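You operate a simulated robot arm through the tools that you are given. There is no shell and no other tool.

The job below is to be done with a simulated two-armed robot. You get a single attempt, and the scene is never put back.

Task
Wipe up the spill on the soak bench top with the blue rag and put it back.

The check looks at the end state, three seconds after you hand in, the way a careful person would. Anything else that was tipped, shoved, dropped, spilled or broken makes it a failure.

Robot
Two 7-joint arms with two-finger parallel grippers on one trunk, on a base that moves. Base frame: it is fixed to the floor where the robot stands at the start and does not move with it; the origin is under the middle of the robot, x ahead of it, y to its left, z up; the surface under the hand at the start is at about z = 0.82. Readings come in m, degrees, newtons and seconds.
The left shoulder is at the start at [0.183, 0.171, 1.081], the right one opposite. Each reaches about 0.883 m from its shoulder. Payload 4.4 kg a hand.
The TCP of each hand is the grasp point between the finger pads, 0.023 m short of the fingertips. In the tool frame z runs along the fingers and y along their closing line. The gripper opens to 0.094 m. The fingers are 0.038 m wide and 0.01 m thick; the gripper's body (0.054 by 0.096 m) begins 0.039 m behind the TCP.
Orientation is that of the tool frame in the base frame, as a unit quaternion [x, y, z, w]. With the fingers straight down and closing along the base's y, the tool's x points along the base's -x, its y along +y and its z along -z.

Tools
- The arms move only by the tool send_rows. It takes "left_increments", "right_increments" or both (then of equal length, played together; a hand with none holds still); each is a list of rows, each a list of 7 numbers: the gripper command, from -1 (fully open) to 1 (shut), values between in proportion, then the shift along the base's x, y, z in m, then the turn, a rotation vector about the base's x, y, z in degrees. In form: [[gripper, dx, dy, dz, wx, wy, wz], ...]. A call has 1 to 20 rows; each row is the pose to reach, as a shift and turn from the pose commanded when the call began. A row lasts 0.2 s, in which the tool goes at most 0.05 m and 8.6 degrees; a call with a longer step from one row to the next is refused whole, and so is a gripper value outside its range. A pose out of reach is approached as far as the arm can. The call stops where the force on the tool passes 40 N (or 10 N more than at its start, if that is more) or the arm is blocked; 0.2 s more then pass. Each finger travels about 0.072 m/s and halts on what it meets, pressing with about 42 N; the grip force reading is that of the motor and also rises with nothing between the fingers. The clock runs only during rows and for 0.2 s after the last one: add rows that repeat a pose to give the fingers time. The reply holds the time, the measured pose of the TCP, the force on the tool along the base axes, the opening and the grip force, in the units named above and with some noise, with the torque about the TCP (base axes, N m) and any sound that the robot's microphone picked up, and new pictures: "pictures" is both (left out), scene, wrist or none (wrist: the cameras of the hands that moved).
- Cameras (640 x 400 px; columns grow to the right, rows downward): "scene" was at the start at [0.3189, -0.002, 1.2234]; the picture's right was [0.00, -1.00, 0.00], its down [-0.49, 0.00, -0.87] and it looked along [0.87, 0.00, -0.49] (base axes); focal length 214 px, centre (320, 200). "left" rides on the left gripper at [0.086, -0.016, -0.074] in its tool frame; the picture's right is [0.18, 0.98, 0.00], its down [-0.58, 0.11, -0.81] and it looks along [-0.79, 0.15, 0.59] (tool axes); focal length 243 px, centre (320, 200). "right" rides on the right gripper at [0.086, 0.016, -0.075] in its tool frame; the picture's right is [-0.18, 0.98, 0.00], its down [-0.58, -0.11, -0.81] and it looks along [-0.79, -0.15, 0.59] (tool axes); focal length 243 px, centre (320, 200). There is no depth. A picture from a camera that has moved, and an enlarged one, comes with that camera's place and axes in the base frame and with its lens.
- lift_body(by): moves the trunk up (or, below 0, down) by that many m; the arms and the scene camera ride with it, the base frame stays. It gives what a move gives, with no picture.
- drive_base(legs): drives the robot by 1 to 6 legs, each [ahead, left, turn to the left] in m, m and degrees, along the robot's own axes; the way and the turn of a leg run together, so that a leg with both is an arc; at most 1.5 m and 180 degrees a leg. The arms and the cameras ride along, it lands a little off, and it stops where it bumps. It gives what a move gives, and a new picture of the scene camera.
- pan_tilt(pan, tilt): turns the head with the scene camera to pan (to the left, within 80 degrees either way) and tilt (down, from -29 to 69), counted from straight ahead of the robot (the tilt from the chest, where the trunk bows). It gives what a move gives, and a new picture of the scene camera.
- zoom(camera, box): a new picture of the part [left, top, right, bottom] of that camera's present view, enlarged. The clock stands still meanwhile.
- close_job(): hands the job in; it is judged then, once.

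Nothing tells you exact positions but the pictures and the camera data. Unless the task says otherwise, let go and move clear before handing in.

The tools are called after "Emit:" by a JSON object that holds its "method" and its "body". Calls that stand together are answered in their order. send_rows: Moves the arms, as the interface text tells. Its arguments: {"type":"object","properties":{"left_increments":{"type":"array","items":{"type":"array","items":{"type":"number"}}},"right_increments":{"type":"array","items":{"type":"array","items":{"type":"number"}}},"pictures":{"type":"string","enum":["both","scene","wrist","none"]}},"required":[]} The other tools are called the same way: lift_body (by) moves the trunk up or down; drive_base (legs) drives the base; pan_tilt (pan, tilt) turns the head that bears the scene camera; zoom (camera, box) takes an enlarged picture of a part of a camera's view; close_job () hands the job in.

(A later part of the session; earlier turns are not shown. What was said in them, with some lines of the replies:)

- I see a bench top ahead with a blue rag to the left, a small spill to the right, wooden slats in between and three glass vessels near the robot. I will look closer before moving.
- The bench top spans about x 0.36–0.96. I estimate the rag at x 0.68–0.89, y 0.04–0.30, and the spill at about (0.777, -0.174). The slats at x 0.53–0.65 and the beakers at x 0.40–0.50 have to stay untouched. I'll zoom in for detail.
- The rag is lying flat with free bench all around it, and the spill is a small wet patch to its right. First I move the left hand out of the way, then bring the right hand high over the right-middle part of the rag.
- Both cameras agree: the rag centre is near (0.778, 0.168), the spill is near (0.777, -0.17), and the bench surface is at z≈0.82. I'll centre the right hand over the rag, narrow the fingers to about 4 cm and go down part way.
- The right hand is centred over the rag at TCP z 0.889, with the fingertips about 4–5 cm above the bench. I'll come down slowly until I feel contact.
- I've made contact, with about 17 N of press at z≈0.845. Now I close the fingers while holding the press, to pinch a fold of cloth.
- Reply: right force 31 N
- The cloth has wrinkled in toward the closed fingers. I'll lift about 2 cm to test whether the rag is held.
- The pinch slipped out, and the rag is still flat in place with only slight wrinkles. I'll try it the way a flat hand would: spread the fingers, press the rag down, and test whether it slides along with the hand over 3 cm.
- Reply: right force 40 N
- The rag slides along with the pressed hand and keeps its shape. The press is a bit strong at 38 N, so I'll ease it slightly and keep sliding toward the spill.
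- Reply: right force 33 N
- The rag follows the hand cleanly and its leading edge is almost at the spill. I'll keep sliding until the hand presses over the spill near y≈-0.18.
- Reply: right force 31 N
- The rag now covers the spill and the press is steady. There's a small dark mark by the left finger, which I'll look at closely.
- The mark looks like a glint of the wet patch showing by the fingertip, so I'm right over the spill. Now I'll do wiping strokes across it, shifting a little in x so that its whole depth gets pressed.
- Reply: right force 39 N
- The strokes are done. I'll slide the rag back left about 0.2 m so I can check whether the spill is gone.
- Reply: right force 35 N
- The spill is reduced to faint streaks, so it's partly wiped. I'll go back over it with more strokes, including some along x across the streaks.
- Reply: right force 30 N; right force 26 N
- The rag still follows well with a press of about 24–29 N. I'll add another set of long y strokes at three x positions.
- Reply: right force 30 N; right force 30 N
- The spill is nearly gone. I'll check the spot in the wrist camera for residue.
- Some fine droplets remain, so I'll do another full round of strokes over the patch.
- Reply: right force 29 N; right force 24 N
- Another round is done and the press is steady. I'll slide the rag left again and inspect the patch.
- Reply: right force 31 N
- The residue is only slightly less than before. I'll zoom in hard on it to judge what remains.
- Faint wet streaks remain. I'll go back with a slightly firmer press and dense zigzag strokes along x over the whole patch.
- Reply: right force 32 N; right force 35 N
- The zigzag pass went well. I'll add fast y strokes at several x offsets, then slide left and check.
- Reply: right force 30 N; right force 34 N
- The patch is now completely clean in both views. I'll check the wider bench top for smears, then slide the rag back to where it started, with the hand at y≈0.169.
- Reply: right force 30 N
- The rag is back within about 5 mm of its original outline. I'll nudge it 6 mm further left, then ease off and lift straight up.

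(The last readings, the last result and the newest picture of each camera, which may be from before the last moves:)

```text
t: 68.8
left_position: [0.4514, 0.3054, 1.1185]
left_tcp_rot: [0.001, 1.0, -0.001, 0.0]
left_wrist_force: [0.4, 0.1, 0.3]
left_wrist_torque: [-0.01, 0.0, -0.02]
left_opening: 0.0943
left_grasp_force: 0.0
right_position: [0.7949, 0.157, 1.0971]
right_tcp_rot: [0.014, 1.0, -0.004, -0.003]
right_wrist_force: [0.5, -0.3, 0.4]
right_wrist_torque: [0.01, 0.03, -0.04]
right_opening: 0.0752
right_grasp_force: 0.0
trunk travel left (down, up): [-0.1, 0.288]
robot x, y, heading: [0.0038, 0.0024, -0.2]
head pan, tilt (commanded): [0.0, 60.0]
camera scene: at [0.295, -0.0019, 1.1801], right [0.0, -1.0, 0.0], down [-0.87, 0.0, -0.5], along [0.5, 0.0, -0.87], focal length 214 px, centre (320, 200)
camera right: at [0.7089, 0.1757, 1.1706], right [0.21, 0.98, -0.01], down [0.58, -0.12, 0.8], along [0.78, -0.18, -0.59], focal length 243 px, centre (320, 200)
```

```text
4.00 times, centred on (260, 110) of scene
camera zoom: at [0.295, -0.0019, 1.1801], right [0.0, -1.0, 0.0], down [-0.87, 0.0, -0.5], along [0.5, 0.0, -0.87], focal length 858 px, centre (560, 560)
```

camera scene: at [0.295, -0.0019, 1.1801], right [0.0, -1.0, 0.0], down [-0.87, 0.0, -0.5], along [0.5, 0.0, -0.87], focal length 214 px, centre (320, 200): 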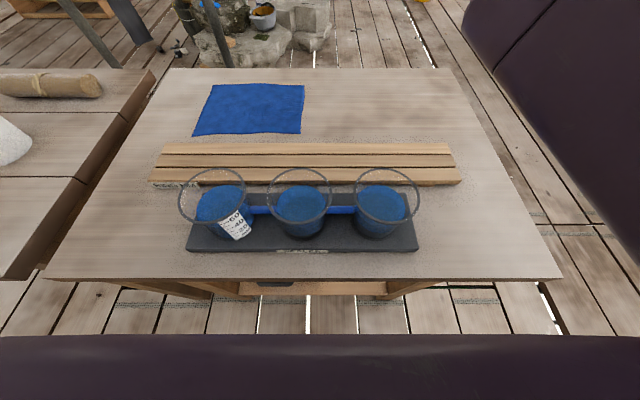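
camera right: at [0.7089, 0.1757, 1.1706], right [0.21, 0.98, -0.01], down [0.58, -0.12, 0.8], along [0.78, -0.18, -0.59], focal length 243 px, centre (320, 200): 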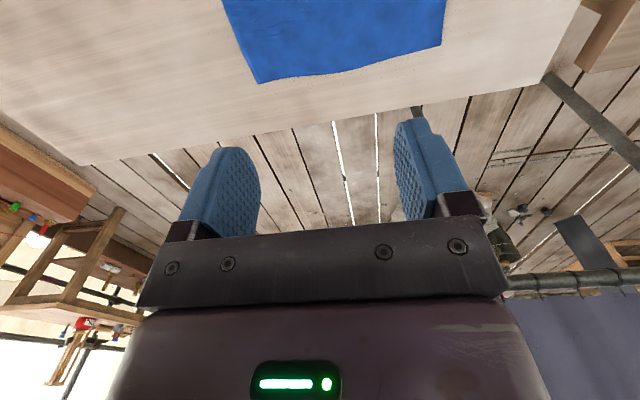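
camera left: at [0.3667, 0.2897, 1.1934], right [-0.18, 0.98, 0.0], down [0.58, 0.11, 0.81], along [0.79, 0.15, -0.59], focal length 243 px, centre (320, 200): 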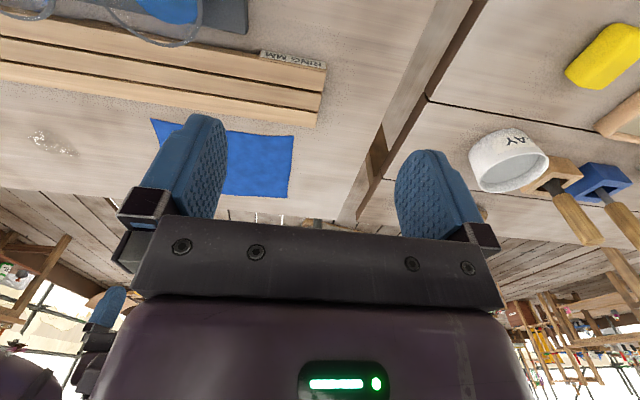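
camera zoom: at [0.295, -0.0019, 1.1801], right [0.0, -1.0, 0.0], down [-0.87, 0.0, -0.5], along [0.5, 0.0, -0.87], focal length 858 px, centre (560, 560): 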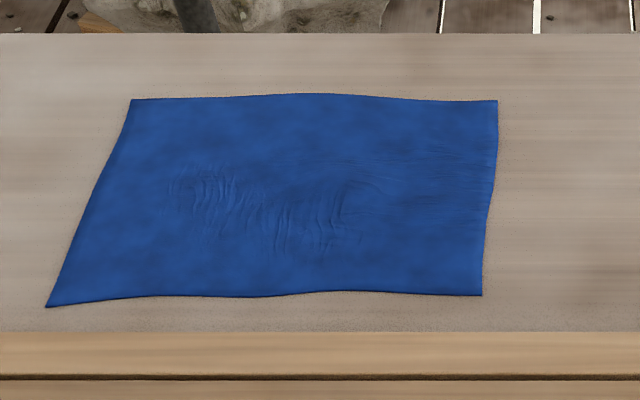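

The rag lies flat in its original outline to within about 8 mm, and the bench is clean. Next I bring the right hand back to its start position, clear of everything, and do a final check.

Emit:
{"method": "send_rows", "body": {"right_increments": [[-0.6, -0.025, -0.03, 0, 0, 0, 0], [-0.6, -0.05, -0.06, 0, 0, 0, 0], [-0.6, -0.075, -0.09, 0, 0, 0, 0], [-0.6, -0.1, -0.12, 0, 0, 0, 0], [-0.6, -0.125, -0.15, 0, 0, 0, 0], [-0.6, -0.15, -0.18, 0, 0, 0, 0], [-0.6, -0.175, -0.21, 0, 0, 0, 0], [-0.6, -0.2, -0.24, 0, 0, 0, 0], [-0.6, -0.225, -0.27, 0, 0, 0, 0], [-0.6, -0.25, -0.3, 0, 0, 0, 0], [-0.6, -0.275, -0.33, 0, 0, 0, 0], [-0.6, -0.3, -0.36, 0, 0, 0, 0], [-0.6, -0.3, -0.36, 0, 0, 0, 0]], "pictures": "both"}}

Emit:
{"method": "zoom", "body": {"camera": "scene", "box": [340, 66, 500, 166]}}

Emit:
{"method": "zoom", "body": {"camera": "scene", "box": [368, 96, 408, 121]}}

Emit:
{"method": "zoom", "body": {"camera": "scene", "box": [140, 130, 480, 290]}}

Emit:
{"method": "zoom", "body": {"camera": "right", "box": [260, 100, 440, 212]}}

```text
t: 71.6
left_position: [0.4528, 0.3062, 1.117]
left_tcp_rot: [-0.001, 1.0, 0.0, -0.001]
left_wrist_force: [0.2, 0.0, -1.1]
left_wrist_torque: [-0.01, 0.01, 0.0]
left_opening: 0.0939
left_grasp_force: 0.0
right_position: [0.4819, -0.1864, 1.1016]
right_tcp_rot: [0.001, 1.0, 0.0, -0.001]
right_wrist_force: [-0.2, 0.7, 0.3]
right_wrist_torque: [0.05, -0.01, -0.01]
right_opening: 0.0752
right_grasp_force: 0.0
trunk travel left (down, up): [-0.1, 0.288]
robot x, y, heading: [-0.0017, 0.0035, -0.0]
head pan, tilt (commanded): [0.0, 60.0]
camera scene: at [0.2952, -0.0016, 1.18], right [0.0, -1.0, 0.0], down [-0.87, 0.0, -0.5], along [0.5, 0.0, -0.87], focal length 214 px, centre (320, 200)
camera right: at [0.395, -0.1703, 1.1751], right [0.18, 0.98, 0.0], down [0.58, -0.11, 0.81], along [0.79, -0.15, -0.59], focal length 243 px, centre (320, 200)
```

scene: 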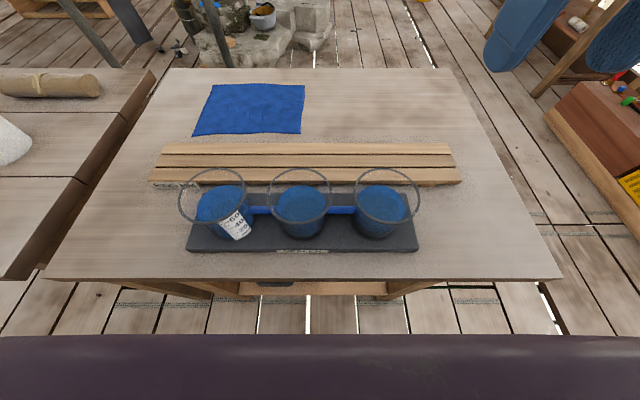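
right: 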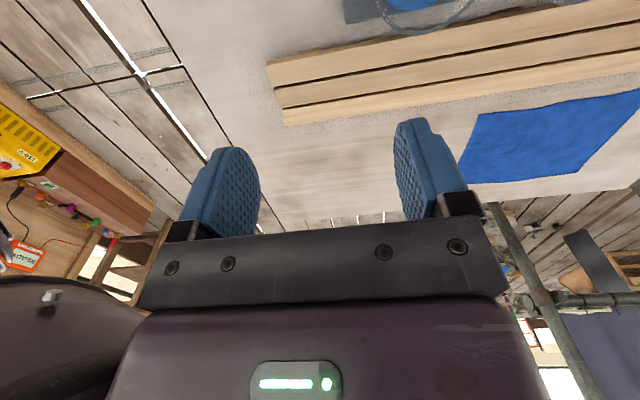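

```text
4.00 times, centred on (420, 116) of scene
camera zoom: at [0.2952, -0.0016, 1.18], right [0.0, -1.0, 0.0], down [-0.87, 0.0, -0.5], along [0.5, 0.0, -0.87], focal length 858 px, centre (-80, 536)
```

zoom: 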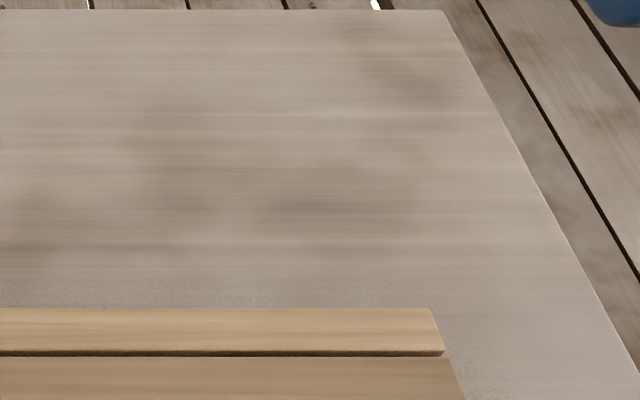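

```text
16.00 times, centred on (388, 108) of scene
camera zoom: at [0.2952, -0.0016, 1.18], right [0.0, -1.0, 0.0], down [-0.87, 0.0, -0.5], along [0.5, 0.0, -0.87], focal length 3432 px, centre (-768, 1664)
```

zoom: 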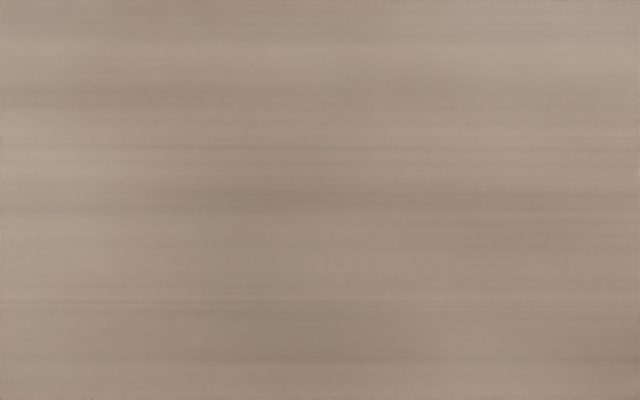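

```text
1.88 times, centred on (310, 210) of scene
camera zoom: at [0.2952, -0.0016, 1.18], right [0.0, -1.0, 0.0], down [-0.87, 0.0, -0.5], along [0.5, 0.0, -0.87], focal length 404 px, centre (339, 181)
```

zoom: 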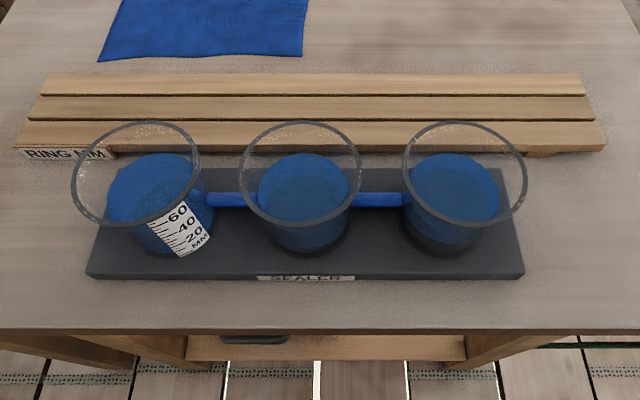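

```text
3.56 times, centred on (350, 156) of right
camera zoom: at [0.395, -0.1703, 1.1751], right [0.18, 0.98, 0.0], down [0.58, -0.11, 0.81], along [0.79, -0.15, -0.59], focal length 863 px, centre (213, 356)
```

zoom: 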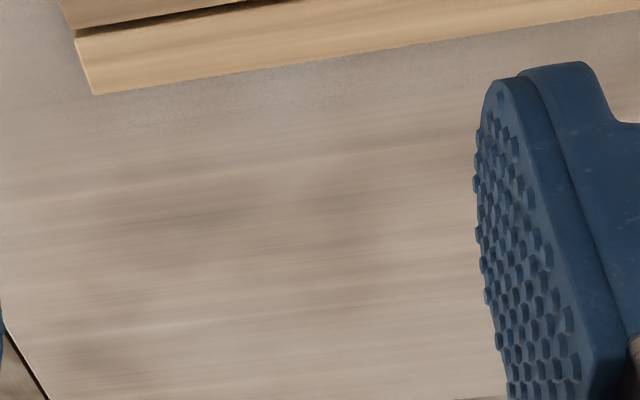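

The bench is clean, and the slats and beakers are unchanged. Before handing in, I'll look quickly at the neighbouring bench to be sure there's no other spill meant by the task.

Emit:
{"method": "pan_tilt", "body": {"pan": 50, "tilt": 40}}

Emit:
{"method": "pan_tilt", "body": {"pan": 0, "tilt": 29.3}}

```text
t: 72.7
left_position: [0.4537, 0.3056, 1.119]
left_tcp_rot: [0.0, 1.0, 0.001, -0.001]
left_wrist_force: [0.7, -0.1, 0.4]
left_wrist_torque: [0.01, -0.01, 0.01]
left_opening: 0.0942
left_grasp_force: 0.0
right_position: [0.4811, -0.1866, 1.1016]
right_tcp_rot: [-0.001, 1.0, 0.001, 0.0]
right_wrist_force: [0.7, 0.7, -0.1]
right_wrist_torque: [0.01, -0.01, 0.02]
right_opening: 0.0751
right_grasp_force: 0.1
trunk travel left (down, up): [-0.1, 0.288]
robot x, y, heading: [0.0002, 0.0016, -0.2]
head pan, tilt (commanded): [50.0, 40.0]
camera scene: at [0.2829, 0.0631, 1.207], right [0.77, -0.64, 0.0], down [-0.41, -0.49, -0.77], along [0.49, 0.59, -0.64], focal length 214 px, centre (320, 200)
```

scene: 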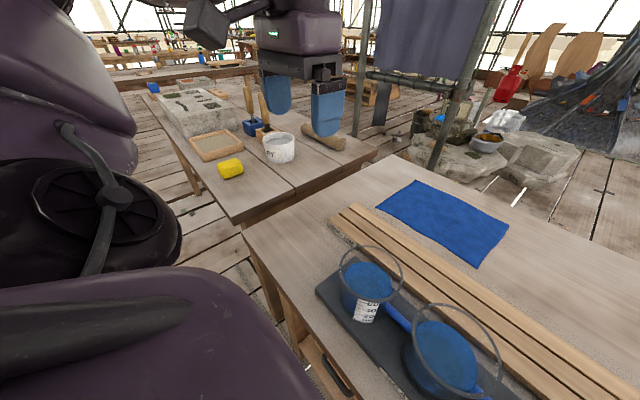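

```text
t: 73.9
left_position: [0.4521, 0.3062, 1.1181]
left_tcp_rot: [0.0, 1.0, 0.0, 0.0]
left_wrist_force: [-0.1, -0.8, 0.6]
left_wrist_torque: [-0.02, 0.02, -0.05]
left_opening: 0.0937
left_grasp_force: 0.1
right_position: [0.4804, -0.1864, 1.1013]
right_tcp_rot: [-0.001, 1.0, -0.001, 0.0]
right_wrist_force: [0.2, 0.3, -0.4]
right_wrist_torque: [-0.01, -0.01, -0.01]
right_opening: 0.0754
right_grasp_force: 0.1
trunk travel left (down, up): [-0.1, 0.288]
robot x, y, heading: [-0.0033, 0.0024, 0.1]
head pan, tilt (commanded): [0.0, 29.3]
camera scene: at [0.3189, -0.0019, 1.2234], right [0.0, -1.0, 0.0], down [-0.49, 0.0, -0.87], along [0.87, 0.0, -0.49], focal length 214 px, centre (320, 200)
```

scene: 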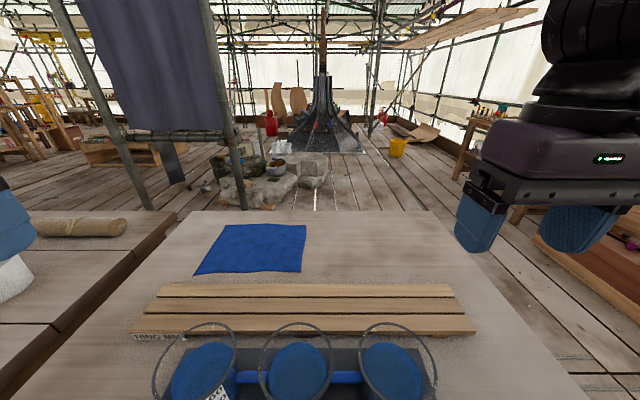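

The spill is gone, the rag lies flat where it started, and nothing else has moved. There is no spill on the neighbouring bench and both hands are clear, so I'm handing in.

Emit:
{"method": "close_job", "body": {}}

```text
The job is handed in.
```

The spill on the soak bench top is wiped up, and the blue rag is back in its original spot, flat and within about 1 cm of its starting outline. I've handed the job in.

- **Wiping:** I pressed the rag flat with the right hand and slid it over the spill. It took several rounds of strokes before the last wet streaks cleared. Close-up views then showed no wet marks or smears on the bench.
- **Rag:** An early attempt to pinch the rag slipped, so I moved it by pressing and sliding only. A few slight wrinkles remain in the middle.
- **Other items:** The slats, the three beakers and the neighbouring bench look unchanged, and both hands ended up clear of everything.
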